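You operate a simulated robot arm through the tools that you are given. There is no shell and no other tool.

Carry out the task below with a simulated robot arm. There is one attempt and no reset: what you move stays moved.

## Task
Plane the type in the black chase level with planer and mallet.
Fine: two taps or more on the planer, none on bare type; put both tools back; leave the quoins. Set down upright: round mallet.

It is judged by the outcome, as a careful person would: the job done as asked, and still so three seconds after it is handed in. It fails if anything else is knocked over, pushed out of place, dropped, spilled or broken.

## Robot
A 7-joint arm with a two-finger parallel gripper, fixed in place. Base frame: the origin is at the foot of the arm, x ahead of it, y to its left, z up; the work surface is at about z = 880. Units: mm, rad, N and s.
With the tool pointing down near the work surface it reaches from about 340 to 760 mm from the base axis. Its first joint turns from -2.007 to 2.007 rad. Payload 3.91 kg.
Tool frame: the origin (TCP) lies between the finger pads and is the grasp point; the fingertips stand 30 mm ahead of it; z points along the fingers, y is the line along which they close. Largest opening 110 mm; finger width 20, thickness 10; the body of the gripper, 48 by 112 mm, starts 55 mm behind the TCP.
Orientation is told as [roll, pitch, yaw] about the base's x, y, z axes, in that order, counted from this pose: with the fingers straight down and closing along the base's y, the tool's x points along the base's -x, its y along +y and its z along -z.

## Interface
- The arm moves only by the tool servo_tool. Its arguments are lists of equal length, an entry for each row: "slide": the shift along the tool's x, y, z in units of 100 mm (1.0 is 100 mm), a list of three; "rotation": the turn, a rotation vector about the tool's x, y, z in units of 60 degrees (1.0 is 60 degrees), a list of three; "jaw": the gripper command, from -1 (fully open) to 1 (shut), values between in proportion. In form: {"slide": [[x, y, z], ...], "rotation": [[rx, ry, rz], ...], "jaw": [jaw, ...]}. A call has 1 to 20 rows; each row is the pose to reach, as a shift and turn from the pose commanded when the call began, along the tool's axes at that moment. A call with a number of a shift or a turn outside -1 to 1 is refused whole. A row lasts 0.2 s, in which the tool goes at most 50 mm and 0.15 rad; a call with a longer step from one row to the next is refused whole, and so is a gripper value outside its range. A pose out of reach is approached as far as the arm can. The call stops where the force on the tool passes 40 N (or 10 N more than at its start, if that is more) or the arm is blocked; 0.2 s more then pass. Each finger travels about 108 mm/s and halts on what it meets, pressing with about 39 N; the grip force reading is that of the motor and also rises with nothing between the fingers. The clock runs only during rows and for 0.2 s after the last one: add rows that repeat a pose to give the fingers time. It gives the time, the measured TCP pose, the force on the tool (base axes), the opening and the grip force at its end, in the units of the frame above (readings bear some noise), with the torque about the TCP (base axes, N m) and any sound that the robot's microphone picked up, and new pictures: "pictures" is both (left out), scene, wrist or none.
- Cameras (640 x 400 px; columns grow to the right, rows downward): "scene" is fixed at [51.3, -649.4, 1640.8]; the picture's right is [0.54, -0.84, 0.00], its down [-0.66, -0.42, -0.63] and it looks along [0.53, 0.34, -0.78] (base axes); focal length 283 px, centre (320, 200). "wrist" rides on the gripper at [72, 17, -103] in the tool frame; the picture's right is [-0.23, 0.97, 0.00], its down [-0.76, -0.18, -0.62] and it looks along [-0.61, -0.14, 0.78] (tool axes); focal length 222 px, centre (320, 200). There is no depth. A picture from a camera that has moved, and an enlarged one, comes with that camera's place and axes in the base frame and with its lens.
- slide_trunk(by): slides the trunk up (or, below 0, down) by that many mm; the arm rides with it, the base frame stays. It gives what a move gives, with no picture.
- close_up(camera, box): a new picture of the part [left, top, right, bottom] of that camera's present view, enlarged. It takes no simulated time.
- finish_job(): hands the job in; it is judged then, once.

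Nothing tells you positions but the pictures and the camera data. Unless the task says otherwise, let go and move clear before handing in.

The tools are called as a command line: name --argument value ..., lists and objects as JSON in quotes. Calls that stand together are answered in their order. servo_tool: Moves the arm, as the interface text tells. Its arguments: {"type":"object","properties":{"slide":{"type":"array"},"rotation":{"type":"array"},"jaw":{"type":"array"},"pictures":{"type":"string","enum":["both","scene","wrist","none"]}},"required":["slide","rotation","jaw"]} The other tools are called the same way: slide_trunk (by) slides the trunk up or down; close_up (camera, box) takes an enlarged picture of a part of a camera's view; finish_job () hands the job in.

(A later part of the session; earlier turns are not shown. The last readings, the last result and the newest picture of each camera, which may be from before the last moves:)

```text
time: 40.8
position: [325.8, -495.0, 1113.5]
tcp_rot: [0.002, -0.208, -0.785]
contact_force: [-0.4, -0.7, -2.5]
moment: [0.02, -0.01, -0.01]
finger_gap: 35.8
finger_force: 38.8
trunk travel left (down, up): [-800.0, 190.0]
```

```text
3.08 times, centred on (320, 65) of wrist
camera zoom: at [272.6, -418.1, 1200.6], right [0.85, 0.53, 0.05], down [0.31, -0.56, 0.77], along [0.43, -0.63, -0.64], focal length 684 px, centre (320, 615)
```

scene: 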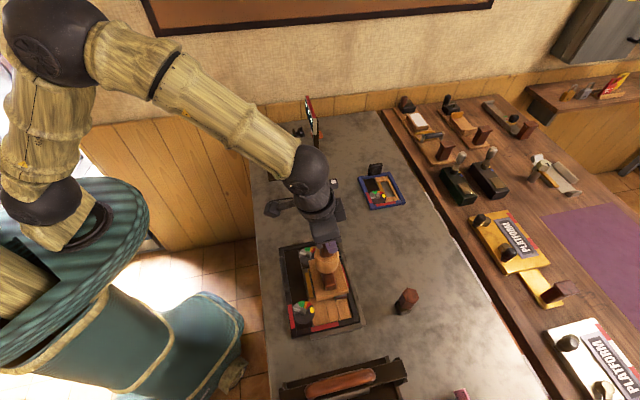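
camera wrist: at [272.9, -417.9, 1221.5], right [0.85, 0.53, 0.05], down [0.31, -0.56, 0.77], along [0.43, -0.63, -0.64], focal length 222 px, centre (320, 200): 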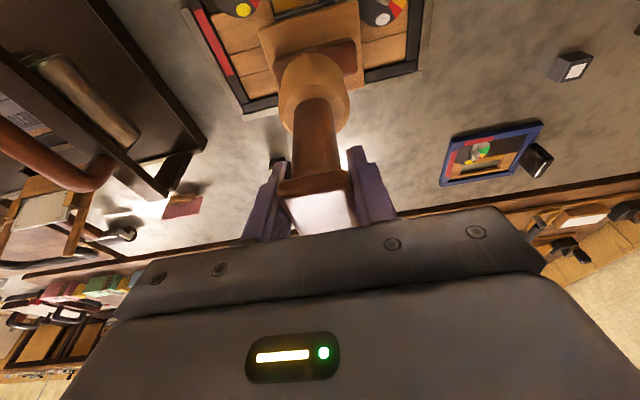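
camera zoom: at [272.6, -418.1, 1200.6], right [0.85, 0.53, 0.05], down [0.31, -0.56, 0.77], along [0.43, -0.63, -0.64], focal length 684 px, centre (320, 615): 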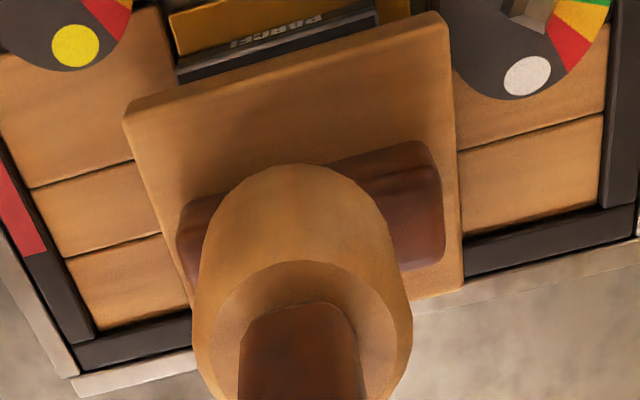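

The right-hand indicator on the chase turned from red to green, so the tap worked. Let me look at the whole chase.

close_up --camera "scene" --box '[265, 225, 375, 345]'

close_up --camera "wrist" --box '[160, 0, 480, 200]'

```text
3.33 times, centred on (320, 285) of scene
camera zoom: at [51.3, -649.4, 1640.8], right [0.54, -0.84, 0.0], down [-0.66, -0.42, -0.63], along [0.53, 0.34, -0.78], focal length 942 px, centre (320, -83)
```

zoom: 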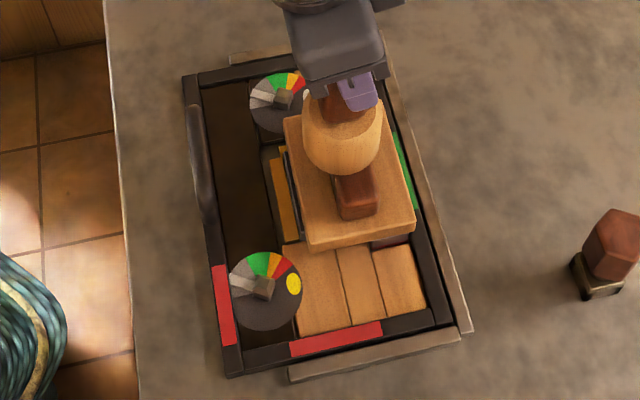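

```text
2.00 times, centred on (320, 100) of wrist
camera zoom: at [272.6, -418.1, 1200.6], right [0.85, 0.53, 0.05], down [0.31, -0.56, 0.77], along [0.43, -0.63, -0.64], focal length 444 px, centre (320, 400)
```

zoom: 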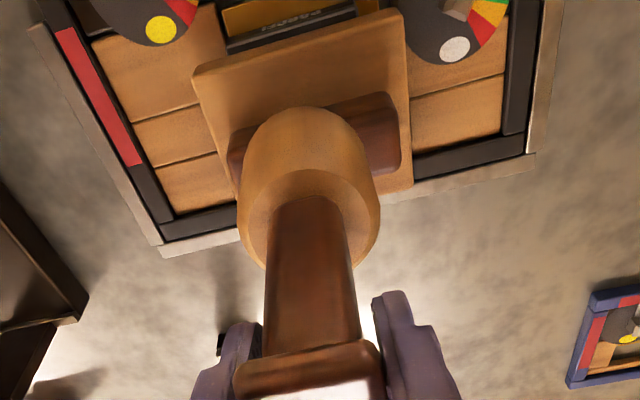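

I'll do a second tap, slightly deeper since the type has gone down.

servo_tool --slide '[[0.0, 0, 0.0], [0.065, 0, 0.303], [0.0, 0, 0.0], [0.0, 0, 0.0]]' --rotation '[[0, 0, 0], [0, 0, 0], [0, 0, 0], [0, 0, 0]]' --jaw '[1, 1, 1, 1]' --pictures "none"

close_up --camera "scene" --box '[290, 230, 360, 310]'

```text
time: 41.8
position: [328.4, -494.5, 1115.1]
tcp_rot: [-0.001, -0.207, -0.786]
contact_force: [0.1, 0.3, -3.1]
moment: [0.0, 0.0, 0.01]
finger_gap: 35.5
finger_force: 38.8
trunk travel left (down, up): [-800.0, 190.0]
```

```text
5.00 times, centred on (325, 270) of scene
camera zoom: at [51.3, -649.4, 1640.8], right [0.54, -0.84, 0.0], down [-0.66, -0.42, -0.63], along [0.53, 0.34, -0.78], focal length 1413 px, centre (295, -150)
```

zoom: 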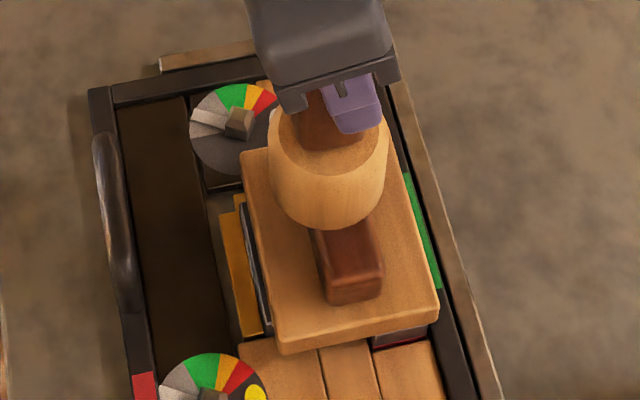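

servo_tool --slide '[[0.025, 0, 0.117], [0.05, 0, 0.235], [0.05, 0, 0.235]]' --rotation '[[0, 0, 0], [0, 0, 0], [0, 0, 0]]' --jaw '[1, 1, 1]' --pictures "none"

servo_tool --slide '[[0.004, 0, 0.02], [0.004, 0, 0.02]]' --rotation '[[0, 0, 0], [0, 0, 0]]' --jaw '[1, 1]' --pictures "none"

servo_tool --slide '[[0.004, 0, 0.02], [0.004, 0, 0.02]]' --rotation '[[0, 0, 0], [0, 0, 0]]' --jaw '[1, 1]' --pictures "none"

```text
time: 42.6
position: [327.1, -496.1, 1090.9]
tcp_rot: [0.0, -0.209, -0.785]
contact_force: [-0.2, -1.0, -3.6]
moment: [0.0, 0.02, 0.0]
finger_gap: 35.3
finger_force: 38.9
trunk travel left (down, up): [-800.0, 190.0]
```

```text
time: 43.2
position: [326.1, -495.6, 1088.8]
tcp_rot: [0.0, -0.211, -0.784]
contact_force: [-0.5, 0.3, -2.2]
moment: [-0.01, 0.0, -0.05]
finger_gap: 35.8
finger_force: 38.9
trunk travel left (down, up): [-800.0, 190.0]
```

```text
time: 43.8
position: [325.7, -496.2, 1087.8]
tcp_rot: [-0.002, -0.214, -0.785]
contact_force: [-1.4, -0.9, 12.6]
moment: [0.29, 0.02, 0.03]
finger_gap: 35.6
finger_force: 38.8
trunk travel left (down, up): [-800.0, 190.0]
```

Contact is now about 3 mm lower, so the type went down and the planer sits level. Two more clear taps to make certain.

servo_tool --slide '[[-0.026, 0, -0.122], [-0.052, 0, -0.244], [-0.052, 0, -0.244], [0.003, 0, 0.015], [-0.052, 0, -0.244], [-0.052, 0, -0.244]]' --rotation '[[0, 0, 0], [0, 0, 0], [0, 0, 0], [0, 0, 0], [0, 0, 0], [0, 0, 0]]' --jaw '[1, 1, 1, 1, 1, 1]' --pictures "none"

servo_tool --slide '[[0, 0, 0], [0.057, 0, 0.269], [0.057, 0, 0.269], [0, 0, 0], [0, 0, 0]]' --rotation '[[0, 0, 0], [0, 0, 0], [0, 0, 0], [0, 0, 0], [0, 0, 0]]' --jaw '[1, 1, 1, 1, 1]' --pictures "both"

close_up --camera "scene" --box '[290, 230, 360, 310]'

close_up --camera "wrist" --box '[200, 0, 440, 200]'

```text
time: 45.2
position: [326.7, -494.5, 1109.5]
tcp_rot: [0.0, -0.206, -0.785]
contact_force: [1.0, -0.5, -2.8]
moment: [-0.01, 0.02, -0.01]
finger_gap: 35.9
finger_force: 38.5
trunk travel left (down, up): [-800.0, 190.0]
```

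```text
time: 46.4
position: [326.0, -495.3, 1109.1]
tcp_rot: [0.0, -0.209, -0.784]
contact_force: [-0.5, -0.6, -3.2]
moment: [-0.01, 0.01, -0.02]
finger_gap: 35.8
finger_force: 38.5
trunk travel left (down, up): [-800.0, 190.0]
camera wrist: at [272.2, -418.5, 1196.1], right [0.85, 0.53, 0.05], down [0.31, -0.56, 0.77], along [0.43, -0.63, -0.64], focal length 222 px, centre (320, 200)
```

scene: 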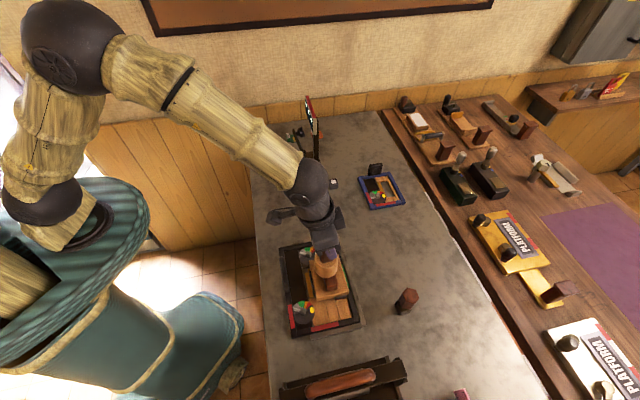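
wrist: 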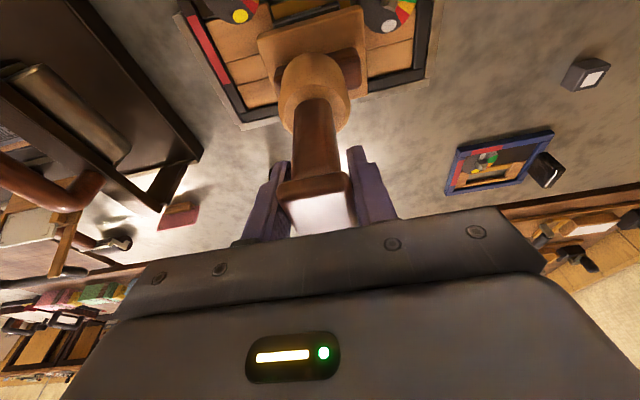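

```text
5.00 times, centred on (325, 270) of scene
camera zoom: at [51.3, -649.4, 1640.8], right [0.54, -0.84, 0.0], down [-0.66, -0.42, -0.63], along [0.53, 0.34, -0.78], focal length 1413 px, centre (295, -150)
```

zoom: 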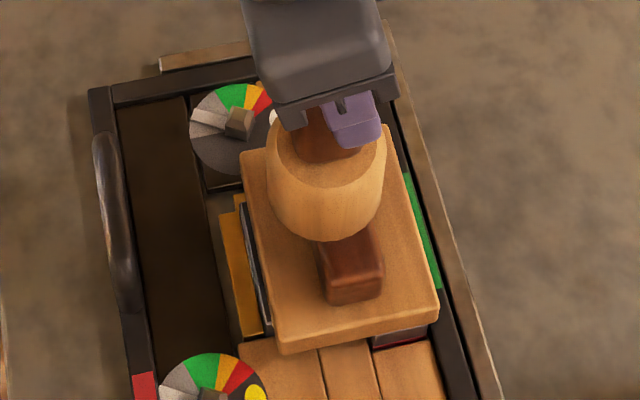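

```text
2.00 times, centred on (320, 100) of wrist
camera zoom: at [272.2, -418.5, 1196.1], right [0.85, 0.53, 0.05], down [0.31, -0.56, 0.77], along [0.43, -0.63, -0.64], focal length 444 px, centre (320, 400)
```

zoom: 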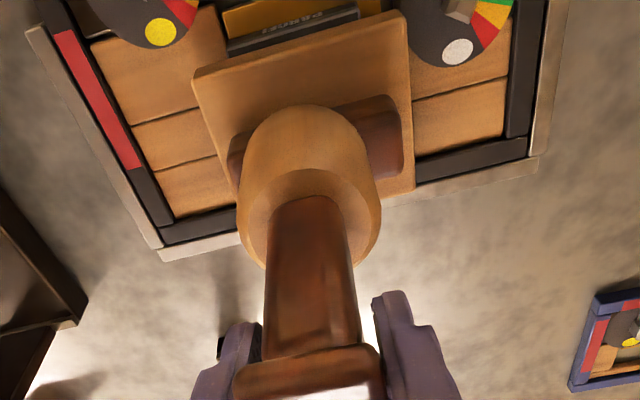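

Indicator stays green. I'll add two crisper taps like the first one to be certain they count, then inspect.

servo_tool --slide '[[0.063, 0, 0.296], [0, 0, 0], [0, 0, 0], [0.063, 0, 0.296], [0, 0, 0], [0, 0, 0]]' --rotation '[[0, 0, 0], [0, 0, 0], [0, 0, 0], [0, 0, 0], [0, 0, 0], [0, 0, 0]]' --jaw '[1, 1, 1, 1, 1, 1]' --pictures "none"

close_up --camera "scene" --box '[265, 215, 375, 335]'

close_up --camera "wrist" --box '[200, 0, 440, 230]'

```text
time: 47.8
position: [327.0, -497.5, 1109.8]
tcp_rot: [-0.001, -0.208, -0.785]
contact_force: [0.1, -0.6, -3.5]
moment: [-0.02, 0.0, 0.0]
finger_gap: 36.1
finger_force: 38.7
trunk travel left (down, up): [-800.0, 190.0]
```

```text
3.33 times, centred on (320, 275) of scene
camera zoom: at [51.3, -649.4, 1640.8], right [0.54, -0.84, 0.0], down [-0.66, -0.42, -0.63], along [0.53, 0.34, -0.78], focal length 942 px, centre (320, -50)
```

zoom: 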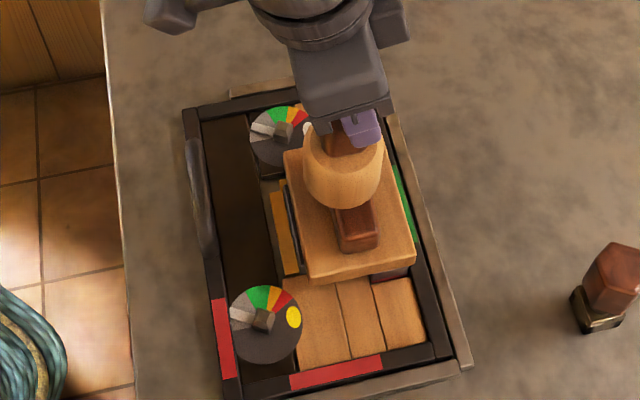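

```text
1.74 times, centred on (320, 115) of wrist
camera zoom: at [273.6, -420.2, 1197.3], right [0.85, 0.53, 0.05], down [0.31, -0.56, 0.77], along [0.43, -0.63, -0.64], focal length 386 px, centre (320, 348)
```

zoom: 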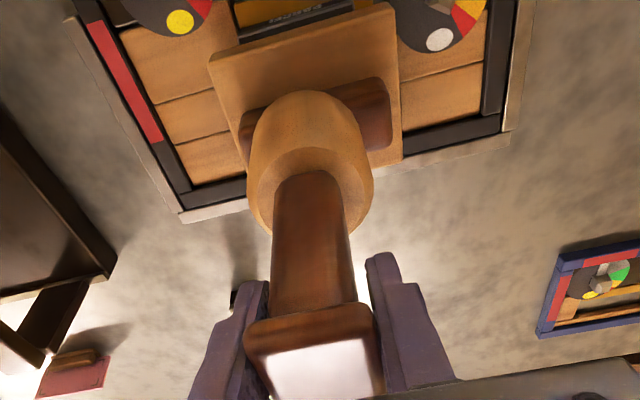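

All good. I'll return the mallet along the reverse path to its home spot.

servo_tool --slide '[[-0.042, 0, -0.196], [-0.27, 0.196, -0.148], [-0.49, 0.39, -0.1], [-0.71, 0.588, -0.05], [-0.937, 0.785, -0.004], [-0.937, 0.785, -0.004]]' --rotation '[[0, 0, 0], [0, 0, 0], [0, 0, 0], [0, 0, 0], [0, 0, 0], [0, 0, 0]]' --jaw '[1, 1, 1, 1, 1, 1]' --pictures "none"

close_up --camera "scene" --box '[265, 215, 375, 335]'

```text
time: 49.2
position: [448.4, -505.6, 1129.3]
tcp_rot: [-0.001, -0.209, -0.787]
contact_force: [0.2, 0.8, -2.3]
moment: [-0.02, -0.01, -0.01]
finger_gap: 35.7
finger_force: 38.7
trunk travel left (down, up): [-800.0, 190.0]
```

```text
3.33 times, centred on (320, 275) of scene
camera zoom: at [51.3, -649.4, 1640.8], right [0.54, -0.84, 0.0], down [-0.66, -0.42, -0.63], along [0.53, 0.34, -0.78], focal length 942 px, centre (320, -50)
```

zoom: 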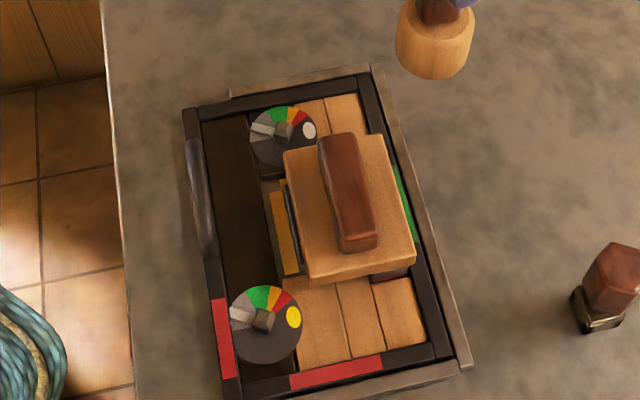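

servo_tool --slide '[[-0.18, 0.2, 0.195], [-0.36, 0.4, 0.39], [-0.545, 0.6, 0.59], [-0.727, 0.8, 0.789], [-0.727, 0.8, 0.789], [-0.727, 0.8, 0.789]]' --rotation '[[0, 0, 0], [0, 0, 0], [0, 0, 0], [0, 0, 0], [0, 0, 0], [0, 0, 0]]' --jaw '[1, 1, 1, 1, 1, 1]' --pictures "wrist"

close_up --camera "scene" --box '[330, 140, 430, 260]'

close_up --camera "wrist" --box '[200, 30, 440, 230]'

```text
time: 50.6
position: [564.5, -510.6, 1068.9]
tcp_rot: [-0.001, -0.207, -0.785]
contact_force: [-0.8, 0.7, -2.4]
moment: [0.0, 0.0, -0.03]
finger_gap: 35.9
finger_force: 39.5
trunk travel left (down, up): [-800.0, 190.0]
camera wrist: at [512.2, -433.0, 1155.8], right [0.85, 0.53, 0.05], down [0.31, -0.56, 0.77], along [0.43, -0.63, -0.64], focal length 222 px, centre (320, 200)
```

wrist: 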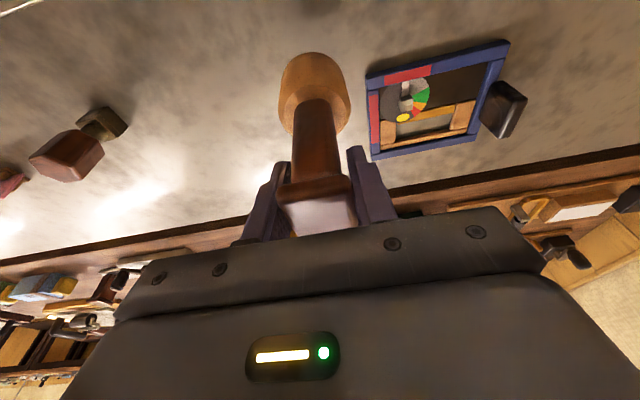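

```text
3.33 times, centred on (380, 200) of scene
camera zoom: at [51.3, -649.4, 1640.8], right [0.54, -0.84, 0.0], down [-0.66, -0.42, -0.63], along [0.53, 0.34, -0.78], focal length 942 px, centre (120, 200)
```

zoom: 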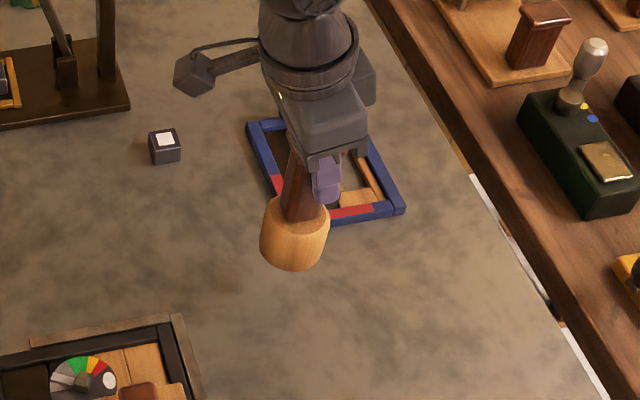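

```text
2.00 times, centred on (320, 130) of wrist
camera zoom: at [512.2, -433.0, 1155.8], right [0.85, 0.53, 0.05], down [0.31, -0.56, 0.77], along [0.43, -0.63, -0.64], focal length 444 px, centre (320, 340)
```

zoom: 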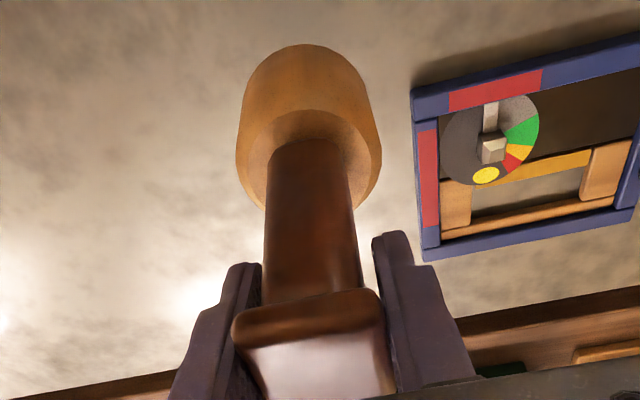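

The mallet matches its lift-off view, slipped only about 3 mm up in the grip. I'll lower it to just above the table.

servo_tool --slide '[[0.03, 0, 0.14], [0.06, 0, 0.28], [0.085, 0, 0.4], [0.105, 0, 0.489], [0.113, 0, 0.53], [0.113, 0, 0.53]]' --rotation '[[0, 0, 0], [0, 0, 0], [0, 0, 0], [0, 0, 0], [0, 0, 0], [0, 0, 0]]' --jaw '[1, 1, 1, 1, 1, 1]' --pictures "none"

servo_tool --slide '[[0.004, 0, 0.02], [0.008, 0, 0.039], [0.008, 0, 0.039]]' --rotation '[[0, 0, 0], [0, 0, 0], [0, 0, 0]]' --jaw '[1, 1, 1]' --pictures "none"

close_up --camera "scene" --box '[330, 160, 430, 260]'

```text
time: 52.0
position: [564.9, -510.3, 1014.6]
tcp_rot: [-0.002, -0.21, -0.785]
contact_force: [-0.5, 0.9, -3.0]
moment: [0.01, -0.01, 0.0]
finger_gap: 35.6
finger_force: 38.8
trunk travel left (down, up): [-800.0, 190.0]
```

```text
time: 52.8
position: [564.1, -508.8, 1011.1]
tcp_rot: [-0.001, -0.21, -0.786]
contact_force: [0.5, 0.5, -3.2]
moment: [0.01, 0.04, 0.01]
finger_gap: 35.6
finger_force: 38.8
trunk travel left (down, up): [-800.0, 190.0]
```

```text
4.00 times, centred on (380, 210) of scene
camera zoom: at [51.3, -649.4, 1640.8], right [0.54, -0.84, 0.0], down [-0.66, -0.42, -0.63], along [0.53, 0.34, -0.78], focal length 1131 px, centre (80, 160)
```

zoom: 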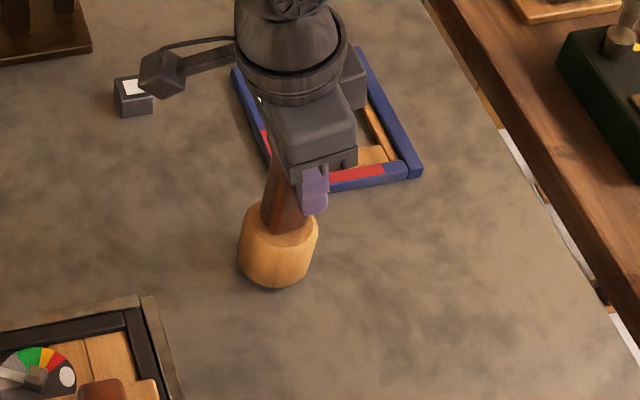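

servo_tool --slide '[[-0.02, 0, 0.004], [-0.016, 0, 0.024], [-0.012, 0, 0.043], [-0.012, 0, 0.043]]' --rotation '[[0, 0, 0], [0, 0, 0], [0, 0, 0], [0, 0, 0]]' --jaw '[1, 1, 1, 1]' --pictures "none"

servo_tool --slide '[[0.003, 0, 0.015], [0.003, 0, 0.015]]' --rotation '[[0, 0, 0], [0, 0, 0]]' --jaw '[1, 1]' --pictures "none"

```text
time: 53.8
position: [566.5, -510.5, 1008.1]
tcp_rot: [0.001, -0.21, -0.786]
contact_force: [0.0, -0.1, -2.9]
moment: [0.0, 0.0, 0.02]
finger_gap: 35.6
finger_force: 39.2
trunk travel left (down, up): [-800.0, 190.0]
```

```text
time: 54.4
position: [566.6, -511.6, 1006.1]
tcp_rot: [-0.001, -0.211, -0.784]
contact_force: [-0.8, 0.1, -0.7]
moment: [0.01, 0.03, 0.0]
finger_gap: 35.8
finger_force: 38.4
trunk travel left (down, up): [-800.0, 190.0]
```

servo_tool --slide '[[0.001, 0, 0.007], [0.001, 0, 0.007]]' --rotation '[[0, 0, 0], [0, 0, 0]]' --jaw '[1, 1]' --pictures "wrist"

close_up --camera "scene" --box '[330, 160, 430, 260]'

close_up --camera "wrist" --box '[200, 30, 440, 230]'

```text
time: 55.0
position: [566.0, -510.7, 1006.4]
tcp_rot: [0.0, -0.213, -0.785]
contact_force: [0.4, 1.3, 2.8]
moment: [-0.01, -0.15, 0.0]
finger_gap: 35.4
finger_force: 39.4
trunk travel left (down, up): [-800.0, 190.0]
camera wrist: at [513.3, -433.2, 1092.9], right [0.85, 0.53, 0.05], down [0.31, -0.56, 0.77], along [0.44, -0.64, -0.64], focal length 222 px, centre (320, 200)
```

wrist: 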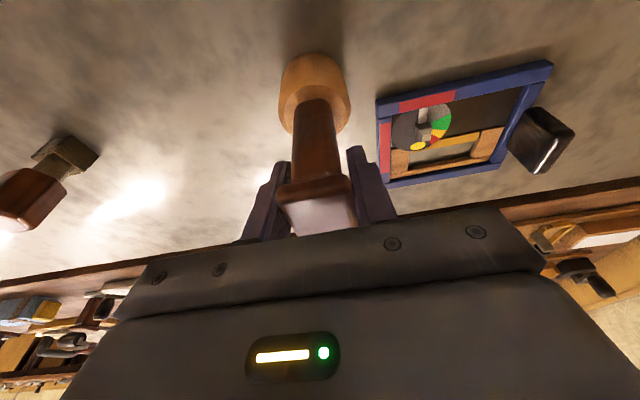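

```text
4.00 times, centred on (380, 210) of scene
camera zoom: at [51.3, -649.4, 1640.8], right [0.54, -0.84, 0.0], down [-0.66, -0.42, -0.63], along [0.53, 0.34, -0.78], focal length 1131 px, centre (80, 160)
```

zoom: 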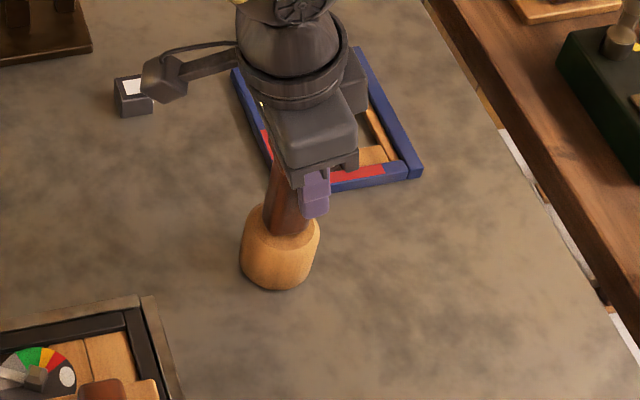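

```text
2.00 times, centred on (320, 130) of wrist
camera zoom: at [513.3, -433.2, 1092.9], right [0.85, 0.53, 0.05], down [0.31, -0.56, 0.77], along [0.44, -0.64, -0.64], focal length 444 px, centre (320, 340)
```

zoom: 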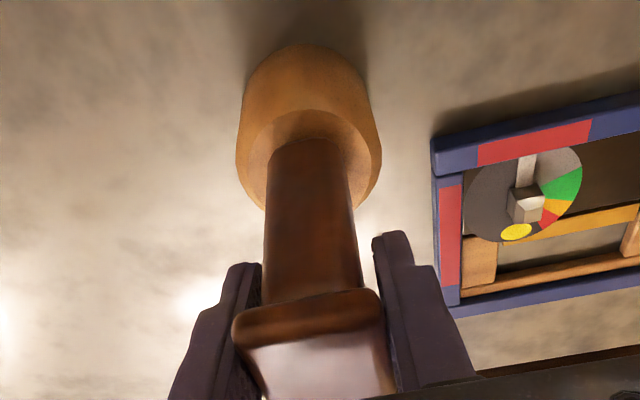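

The mallet stands on its original spot. Opening the fingers gently.

servo_tool --slide '[[0, 0, 0], [0, 0, 0], [0, 0, 0], [0, 0, 0], [0, 0, 0], [0, 0, 0]]' --rotation '[[0, 0, 0], [0, 0, 0], [0, 0, 0], [0, 0, 0], [0, 0, 0], [0, 0, 0]]' --jaw '[0.3, 0.2, 0.0, -0.4, -0.8, -1]' --pictures "wrist"

close_up --camera "scene" --box '[330, 160, 430, 260]'

close_up --camera "wrist" --box '[200, 30, 440, 230]'

```text
time: 56.4
position: [565.1, -510.9, 1005.0]
tcp_rot: [0.001, -0.208, -0.786]
contact_force: [-1.9, -0.2, 0.0]
moment: [0.01, 0.03, 0.01]
finger_gap: 109.9
finger_force: 0.2
trunk travel left (down, up): [-800.0, 190.0]
camera wrist: at [513.3, -433.4, 1092.3], right [0.85, 0.53, 0.05], down [0.31, -0.56, 0.77], along [0.43, -0.64, -0.64], focal length 222 px, centre (320, 200)
```

wrist: 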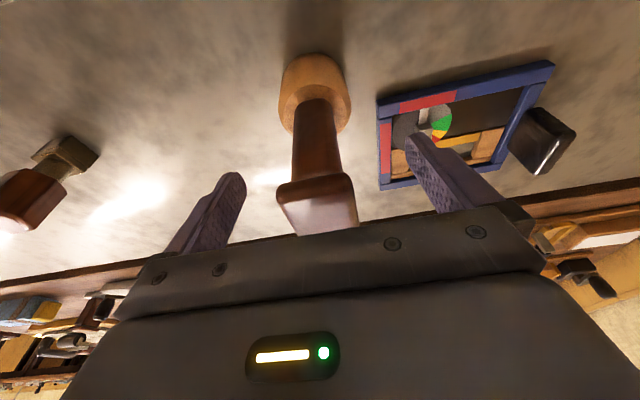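

```text
4.00 times, centred on (380, 210) of scene
camera zoom: at [51.3, -649.4, 1640.8], right [0.54, -0.84, 0.0], down [-0.66, -0.42, -0.63], along [0.53, 0.34, -0.78], focal length 1131 px, centre (80, 160)
```

zoom: 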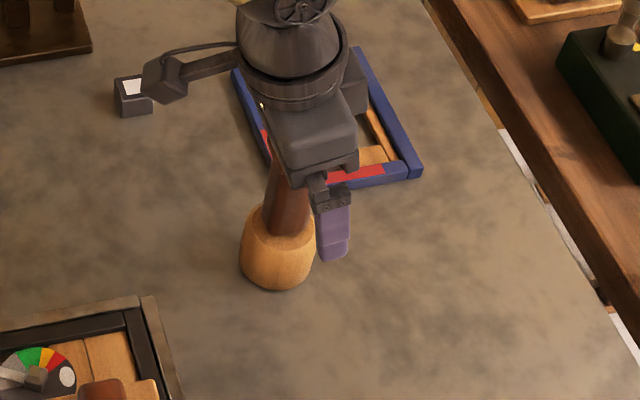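

```text
2.00 times, centred on (320, 130) of wrist
camera zoom: at [513.3, -433.4, 1092.3], right [0.85, 0.53, 0.05], down [0.31, -0.56, 0.77], along [0.43, -0.64, -0.64], focal length 444 px, centre (320, 340)
```

zoom: 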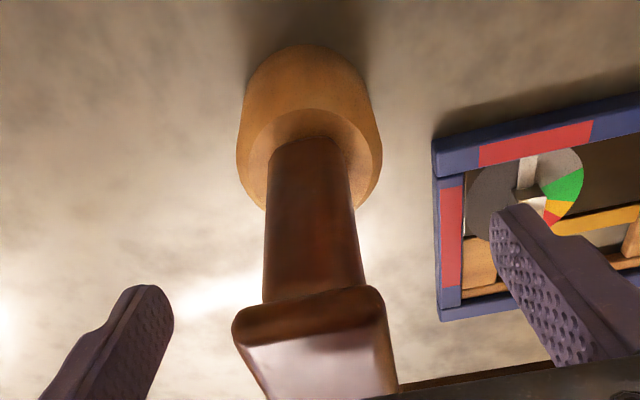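

The mallet stands upright on its own. I'll rise clear and go back for the planer.

servo_tool --slide '[[-0.02, 0, -0.098], [-0.063, 0, -0.293], [-0.115, 0, -0.54], [-0.167, 0, -0.782], [-0.167, 0, -0.782]]' --rotation '[[0, 0, 0], [0, 0, 0], [0, 0, 0], [0, 0, 0], [0, 0, 0]]' --jaw '[-1, -1, -1, -1, -1]' --pictures "none"

close_up --camera "scene" --box '[330, 160, 430, 260]'

servo_tool --slide '[[0.22, -0.2, -0.04], [0.44, -0.4, -0.08], [0.66, -0.6, -0.12], [0.88, -0.8, -0.16], [0.88, -0.8, -0.16]]' --rotation '[[0, 0, 0], [0, 0, 0], [0, 0, 0], [0, 0, 0], [0, 0, 0]]' --jaw '[-1, -1, -1, -1, -1]' --pictures "none"

servo_tool --slide '[[0.22, -0.2, -0.04], [0.44, -0.4, -0.08], [0.66, -0.6, -0.1], [0.88, -0.78, -0.12], [0.88, -0.78, -0.12]]' --rotation '[[0, 0, 0], [0, 0, 0], [0, 0, 0], [0, 0, 0], [0, 0, 0]]' --jaw '[-1, -1, -1, -1, -1]' --pictures "both"

close_up --camera "wrist" --box '[200, 0, 440, 180]'

```text
time: 57.6
position: [566.4, -512.6, 1087.2]
tcp_rot: [-0.001, -0.21, -0.786]
contact_force: [-0.4, 0.0, 0.5]
moment: [0.01, 0.01, 0.02]
finger_gap: 109.8
finger_force: 0.0
trunk travel left (down, up): [-800.0, 190.0]
```

```text
4.00 times, centred on (380, 210) of scene
camera zoom: at [51.3, -649.4, 1640.8], right [0.54, -0.84, 0.0], down [-0.66, -0.42, -0.63], along [0.53, 0.34, -0.78], focal length 1131 px, centre (80, 160)
```

zoom: 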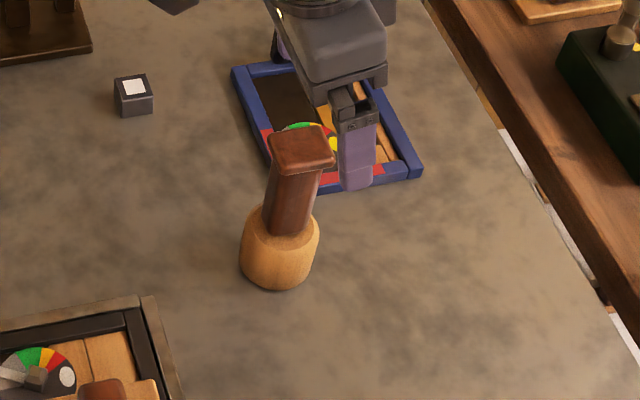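

```text
time: 58.8
position: [446.7, -503.5, 1080.2]
tcp_rot: [0.0, -0.209, -0.785]
contact_force: [0.0, -0.3, 0.0]
moment: [0.0, 0.01, 0.01]
finger_gap: 110.0
finger_force: 0.0
trunk travel left (down, up): [-800.0, 190.0]
```

```text
time: 60.0
position: [327.0, -499.1, 1075.3]
tcp_rot: [-0.001, -0.21, -0.785]
contact_force: [0.5, -0.6, -0.8]
moment: [0.02, -0.04, 0.01]
finger_gap: 109.9
finger_force: 0.1
trunk travel left (down, up): [-800.0, 190.0]
camera wrist: at [273.3, -420.8, 1161.9], right [0.85, 0.53, 0.05], down [0.31, -0.56, 0.77], along [0.43, -0.63, -0.64], focal length 222 px, centre (320, 200)
```

scene: 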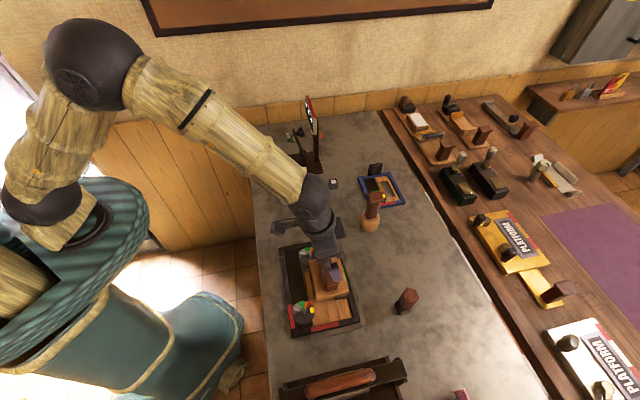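
wrist: 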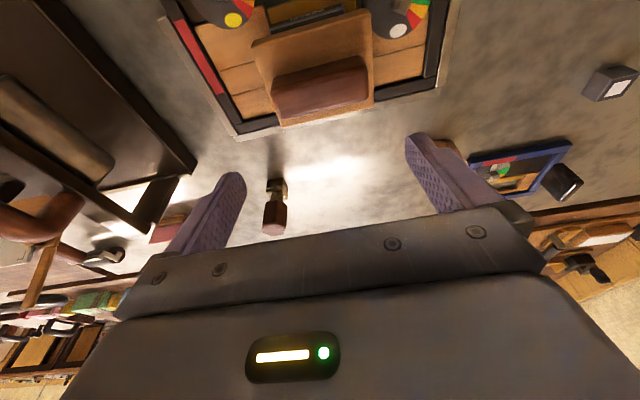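

```text
2.22 times, centred on (320, 90) of wrist
camera zoom: at [273.3, -420.8, 1161.9], right [0.85, 0.53, 0.05], down [0.31, -0.56, 0.77], along [0.43, -0.63, -0.64], focal length 494 px, centre (320, 444)
```

zoom: 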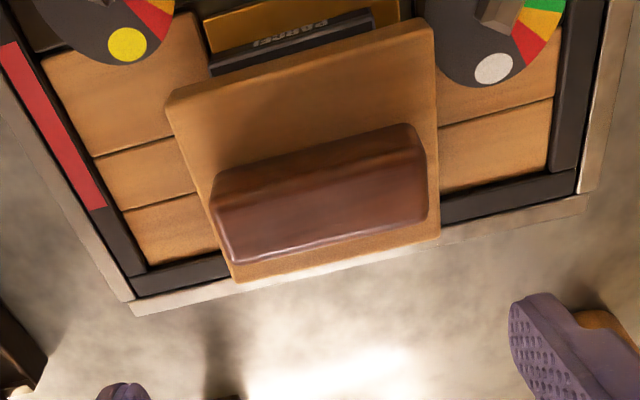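

The mallet is home and upright. The planer handle is about 6 mm in +y and 4 mm outward of the TCP. I'll correct and descend part way.

servo_tool --slide '[[0.02, 0.06, 0.15], [0.04, 0.06, 0.3], [0.065, 0.06, 0.45], [0.087, 0.06, 0.595], [0.087, 0.06, 0.595]]' --rotation '[[0, 0, 0], [0, 0, 0], [0, 0, 0], [0, 0, 0], [0, 0, 0]]' --jaw '[-1, -1, -1, -1, -1]' --pictures "wrist"

close_up --camera "wrist" --box '[200, 30, 440, 210]'

```text
time: 61.2
position: [334.9, -495.3, 1015.3]
tcp_rot: [0.0, -0.21, -0.785]
contact_force: [-0.6, 0.0, 0.2]
moment: [0.01, -0.02, 0.0]
finger_gap: 109.9
finger_force: 0.1
trunk travel left (down, up): [-800.0, 190.0]
camera wrist: at [282.5, -417.8, 1103.1], right [0.85, 0.53, 0.05], down [0.31, -0.56, 0.77], along [0.43, -0.64, -0.64], focal length 222 px, centre (320, 200)
```

wrist: 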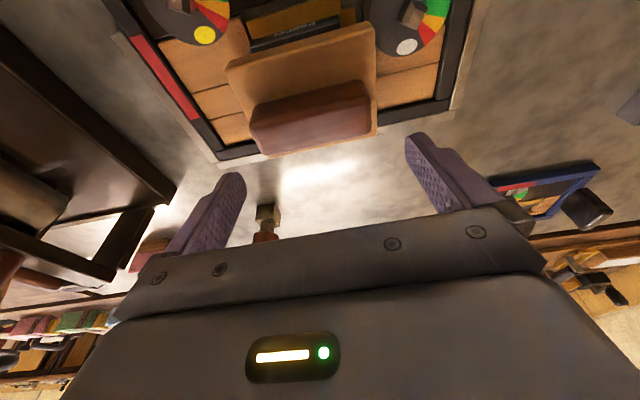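

```text
2.22 times, centred on (320, 120) of wrist
camera zoom: at [282.5, -417.8, 1103.1], right [0.85, 0.53, 0.05], down [0.31, -0.56, 0.77], along [0.43, -0.64, -0.64], focal length 494 px, centre (320, 378)
```

zoom: 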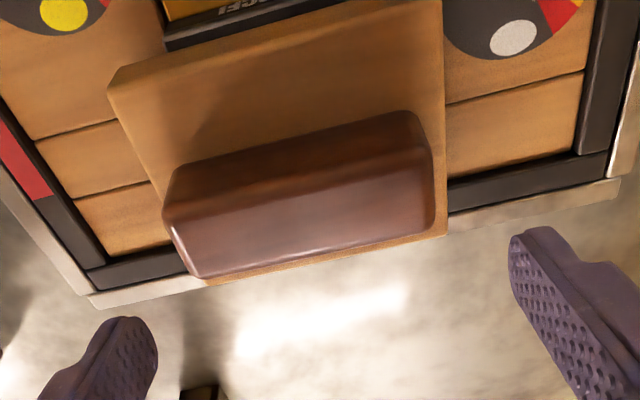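

servo_tool --slide '[[0.028, -0.005, 0.13], [0.056, -0.005, 0.26], [0.084, -0.005, 0.39], [0.107, -0.005, 0.499], [0.107, -0.005, 0.499]]' --rotation '[[0, 0, 0], [0, 0, 0], [0, 0, 0], [0, 0, 0], [0, 0, 0]]' --jaw '[-1, -1, -1, -1, -1]' --pictures "wrist"

close_up --camera "wrist" --box '[200, 50, 440, 200]'

close_up --camera "scene" --box '[290, 230, 360, 310]'

```text
time: 62.4
position: [334.5, -496.6, 963.3]
tcp_rot: [-0.001, -0.21, -0.784]
contact_force: [-0.6, -0.3, 0.9]
moment: [0.0, 0.01, 0.03]
finger_gap: 110.0
finger_force: 0.2
trunk travel left (down, up): [-800.0, 190.0]
camera wrist: at [281.7, -417.6, 1050.5], right [0.85, 0.53, 0.05], down [0.31, -0.56, 0.77], along [0.43, -0.64, -0.64], focal length 222 px, centre (320, 200)
```

wrist: 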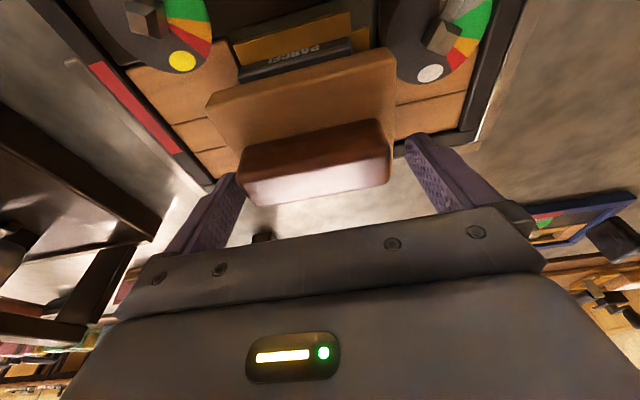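

```text
2.67 times, centred on (320, 125) of wrist
camera zoom: at [281.7, -417.6, 1050.5], right [0.85, 0.53, 0.05], down [0.31, -0.56, 0.77], along [0.43, -0.64, -0.64], focal length 592 px, centre (320, 400)
```

zoom: 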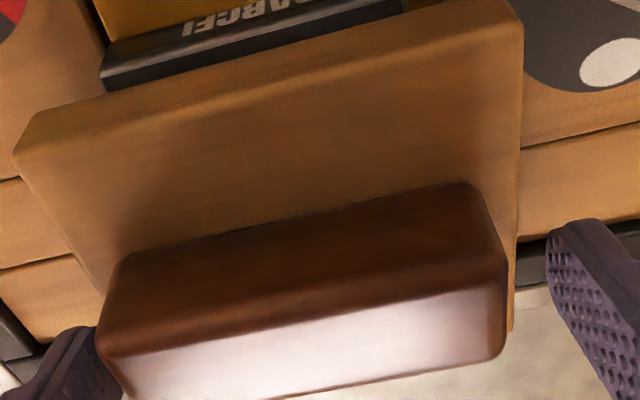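

```text
5.00 times, centred on (325, 270) of scene
camera zoom: at [51.3, -649.4, 1640.8], right [0.54, -0.84, 0.0], down [-0.66, -0.42, -0.63], along [0.53, 0.34, -0.78], focal length 1413 px, centre (295, -150)
```

zoom: 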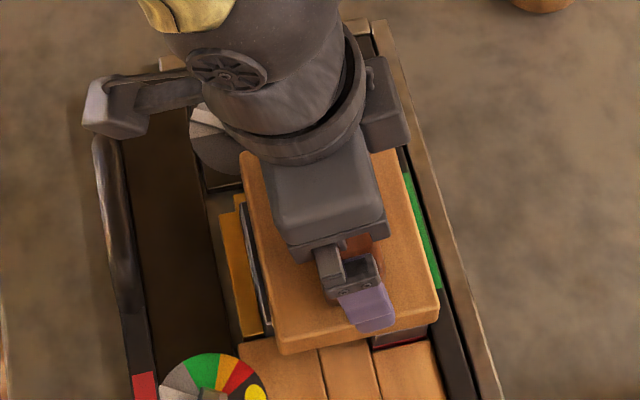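

The handle is about 8 mm inward of the finger line, as at first pickup. I'll shift inward, raise 3 mm, and close.

servo_tool --slide '[[0.035, -0.01, -0.03], [0.072, -0.018, -0.046], [0.072, -0.018, -0.046], [0.072, -0.018, -0.046], [0.072, -0.018, -0.046], [0.072, -0.018, -0.046]]' --rotation '[[0, 0, 0], [0, 0, 0], [0, 0, 0], [0, 0, 0], [0, 0, 0], [0, 0, 0]]' --jaw '[-1, -1, -0.7, 1, 1, 1]' --pictures "wrist"

close_up --camera "wrist" --box '[200, 50, 440, 200]'

close_up --camera "scene" --box '[290, 230, 360, 310]'

```text
time: 63.8
position: [329.0, -489.3, 966.7]
tcp_rot: [-0.001, -0.209, -0.785]
contact_force: [0.2, -1.0, -0.1]
moment: [-0.08, 0.01, 0.01]
finger_gap: 89.4
finger_force: 38.7
trunk travel left (down, up): [-800.0, 190.0]
camera wrist: at [275.2, -412.4, 1054.1], right [0.85, 0.53, 0.05], down [0.31, -0.56, 0.77], along [0.43, -0.64, -0.64], focal length 222 px, centre (320, 200)
```

wrist: 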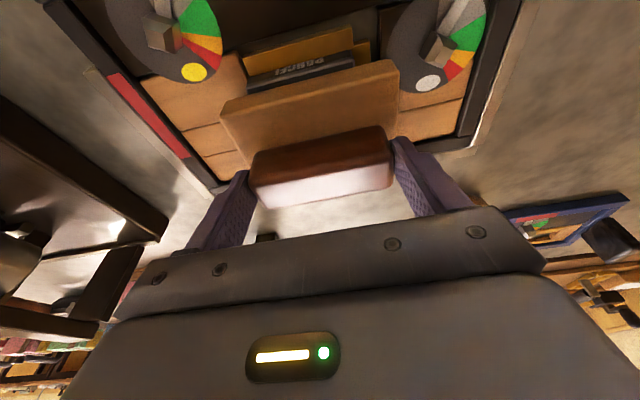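

```text
2.67 times, centred on (320, 125) of wrist
camera zoom: at [275.2, -412.4, 1054.1], right [0.85, 0.53, 0.05], down [0.31, -0.56, 0.77], along [0.43, -0.64, -0.64], focal length 592 px, centre (320, 400)
```

zoom: 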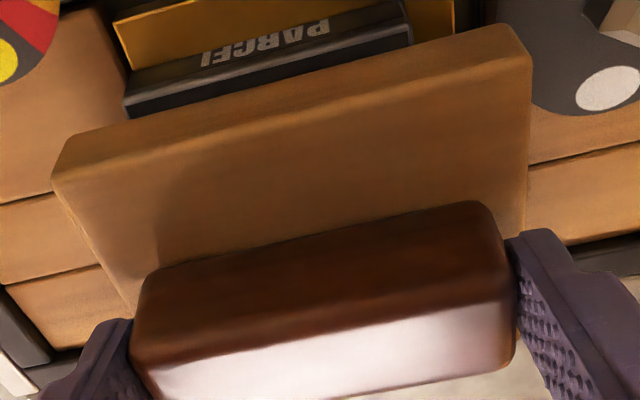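

```text
5.00 times, centred on (325, 270) of scene
camera zoom: at [51.3, -649.4, 1640.8], right [0.54, -0.84, 0.0], down [-0.66, -0.42, -0.63], along [0.53, 0.34, -0.78], focal length 1413 px, centre (295, -150)
```

zoom: 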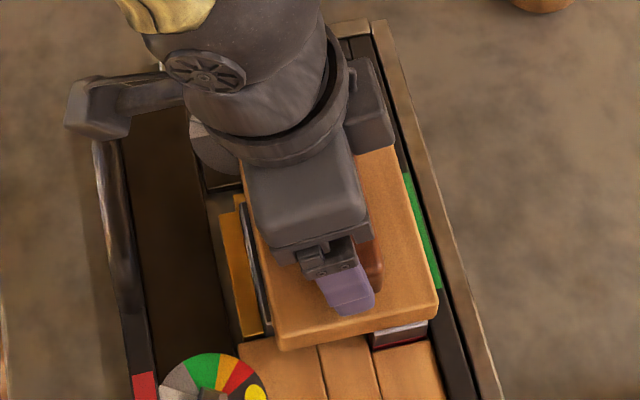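

The grip is just like the original. I'll lift the planer off the type and inspect.

servo_tool --slide '[[-0.011, 0, -0.049], [-0.042, 0, -0.196], [-0.104, 0, -0.489], [-0.167, 0, -0.782], [-0.167, 0, -0.782]]' --rotation '[[0, 0, 0], [0, 0, 0], [0, 0, 0], [0, 0, 0], [0, 0, 0]]' --jaw '[1, 1, 1, 1, 1]' --pictures "wrist"

servo_tool --slide '[[-0.3, 0.04, 0.063], [-0.6, 0.08, 0.126], [-0.9, 0.11, 0.19], [-0.9, 0.11, 0.19]]' --rotation '[[0, 0, 0], [0, 0, 0], [0, 0, 0], [0, 0, 0]]' --jaw '[1, 1, 1, 1]' --pictures "both"

close_up --camera "scene" --box '[265, 225, 375, 345]'

close_up --camera "wrist" --box '[120, 0, 440, 200]'

```text
time: 65.0
position: [327.9, -491.7, 1046.4]
tcp_rot: [0.001, -0.211, -0.786]
contact_force: [-0.7, 0.4, -2.0]
moment: [0.02, 0.0, 0.0]
finger_gap: 89.3
finger_force: 39.1
trunk travel left (down, up): [-800.0, 190.0]
camera wrist: at [274.4, -413.8, 1134.2], right [0.85, 0.53, 0.05], down [0.31, -0.56, 0.77], along [0.43, -0.63, -0.64], focal length 222 px, centre (320, 200)
```

wrist: 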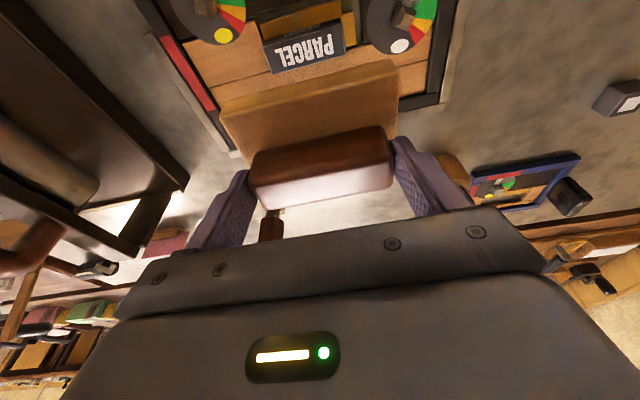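

```text
time: 66.0
position: [400.0, -548.7, 1046.4]
tcp_rot: [0.0, -0.209, -0.787]
contact_force: [-0.3, -0.1, -1.9]
moment: [0.03, 0.05, 0.01]
finger_gap: 89.2
finger_force: 39.2
trunk travel left (down, up): [-800.0, 190.0]
camera wrist: at [347.3, -471.1, 1133.0], right [0.85, 0.53, 0.05], down [0.31, -0.56, 0.77], along [0.43, -0.64, -0.64], focal length 222 px, centre (320, 200)
```

scene: 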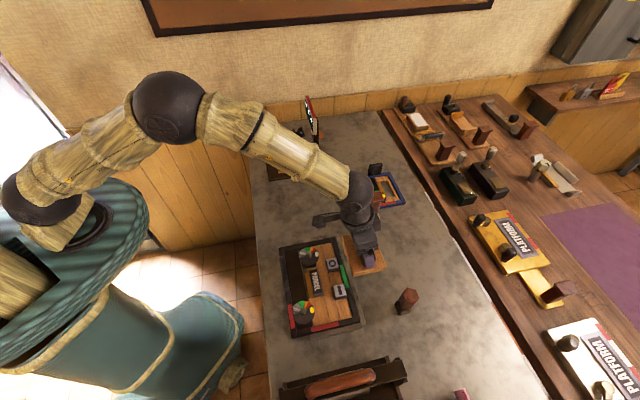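
wrist: 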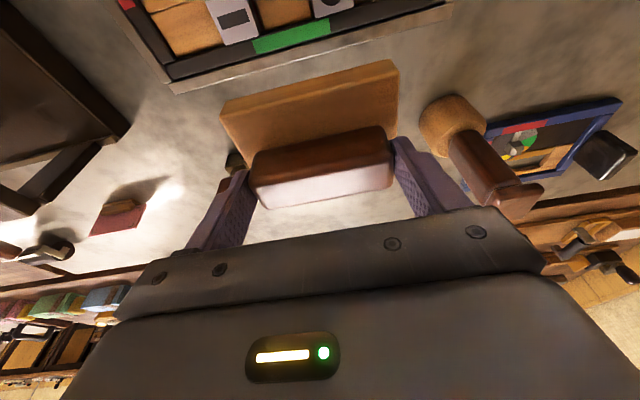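

```text
3.33 times, centred on (320, 285) of scene
camera zoom: at [51.3, -649.4, 1640.8], right [0.54, -0.84, 0.0], down [-0.66, -0.42, -0.63], along [0.53, 0.34, -0.78], focal length 942 px, centre (320, -83)
```

zoom: 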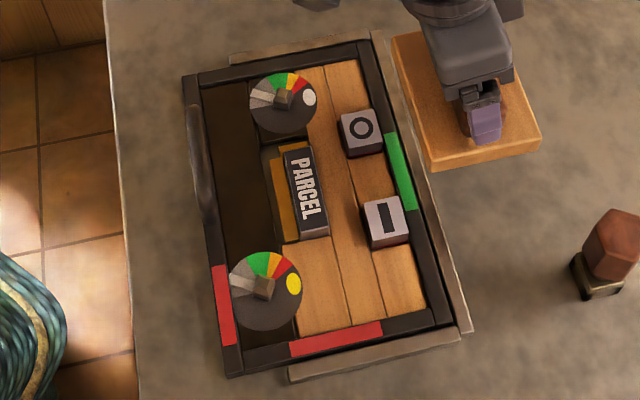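

```text
2.00 times, centred on (280, 100) of wrist
camera zoom: at [347.3, -471.1, 1133.0], right [0.85, 0.53, 0.05], down [0.31, -0.56, 0.77], along [0.43, -0.64, -0.64], focal length 444 px, centre (400, 400)
```

zoom: 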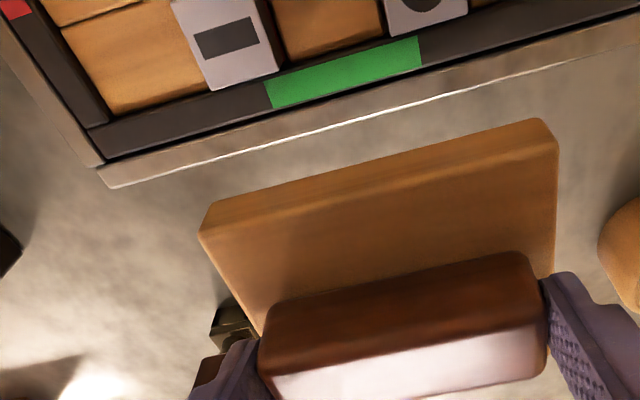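

close_up --camera "scene" --box '[300, 245, 360, 305]'

```text
6.67 times, centred on (330, 275) of scene
camera zoom: at [51.3, -649.4, 1640.8], right [0.54, -0.84, 0.0], down [-0.66, -0.42, -0.63], along [0.53, 0.34, -0.78], focal length 1884 px, centre (253, -300)
```

zoom: 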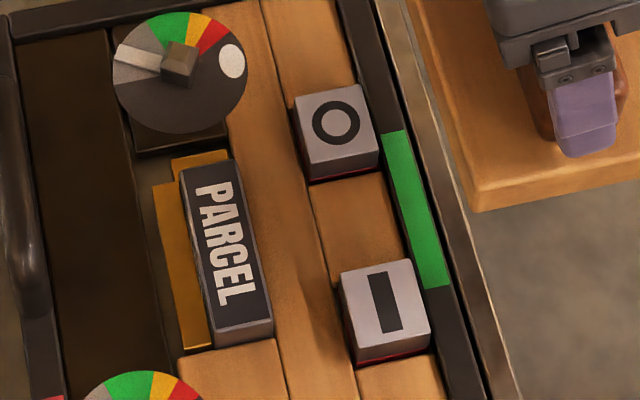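

close_up --camera "wrist" --box '[180, 0, 380, 90]'

```text
3.20 times, centred on (280, 45) of wrist
camera zoom: at [347.3, -471.1, 1133.0], right [0.85, 0.53, 0.05], down [0.31, -0.56, 0.77], along [0.43, -0.64, -0.64], focal length 711 px, centre (448, 696)
```

zoom: 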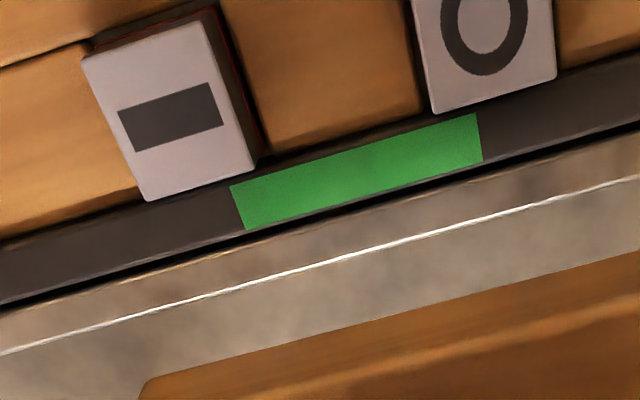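

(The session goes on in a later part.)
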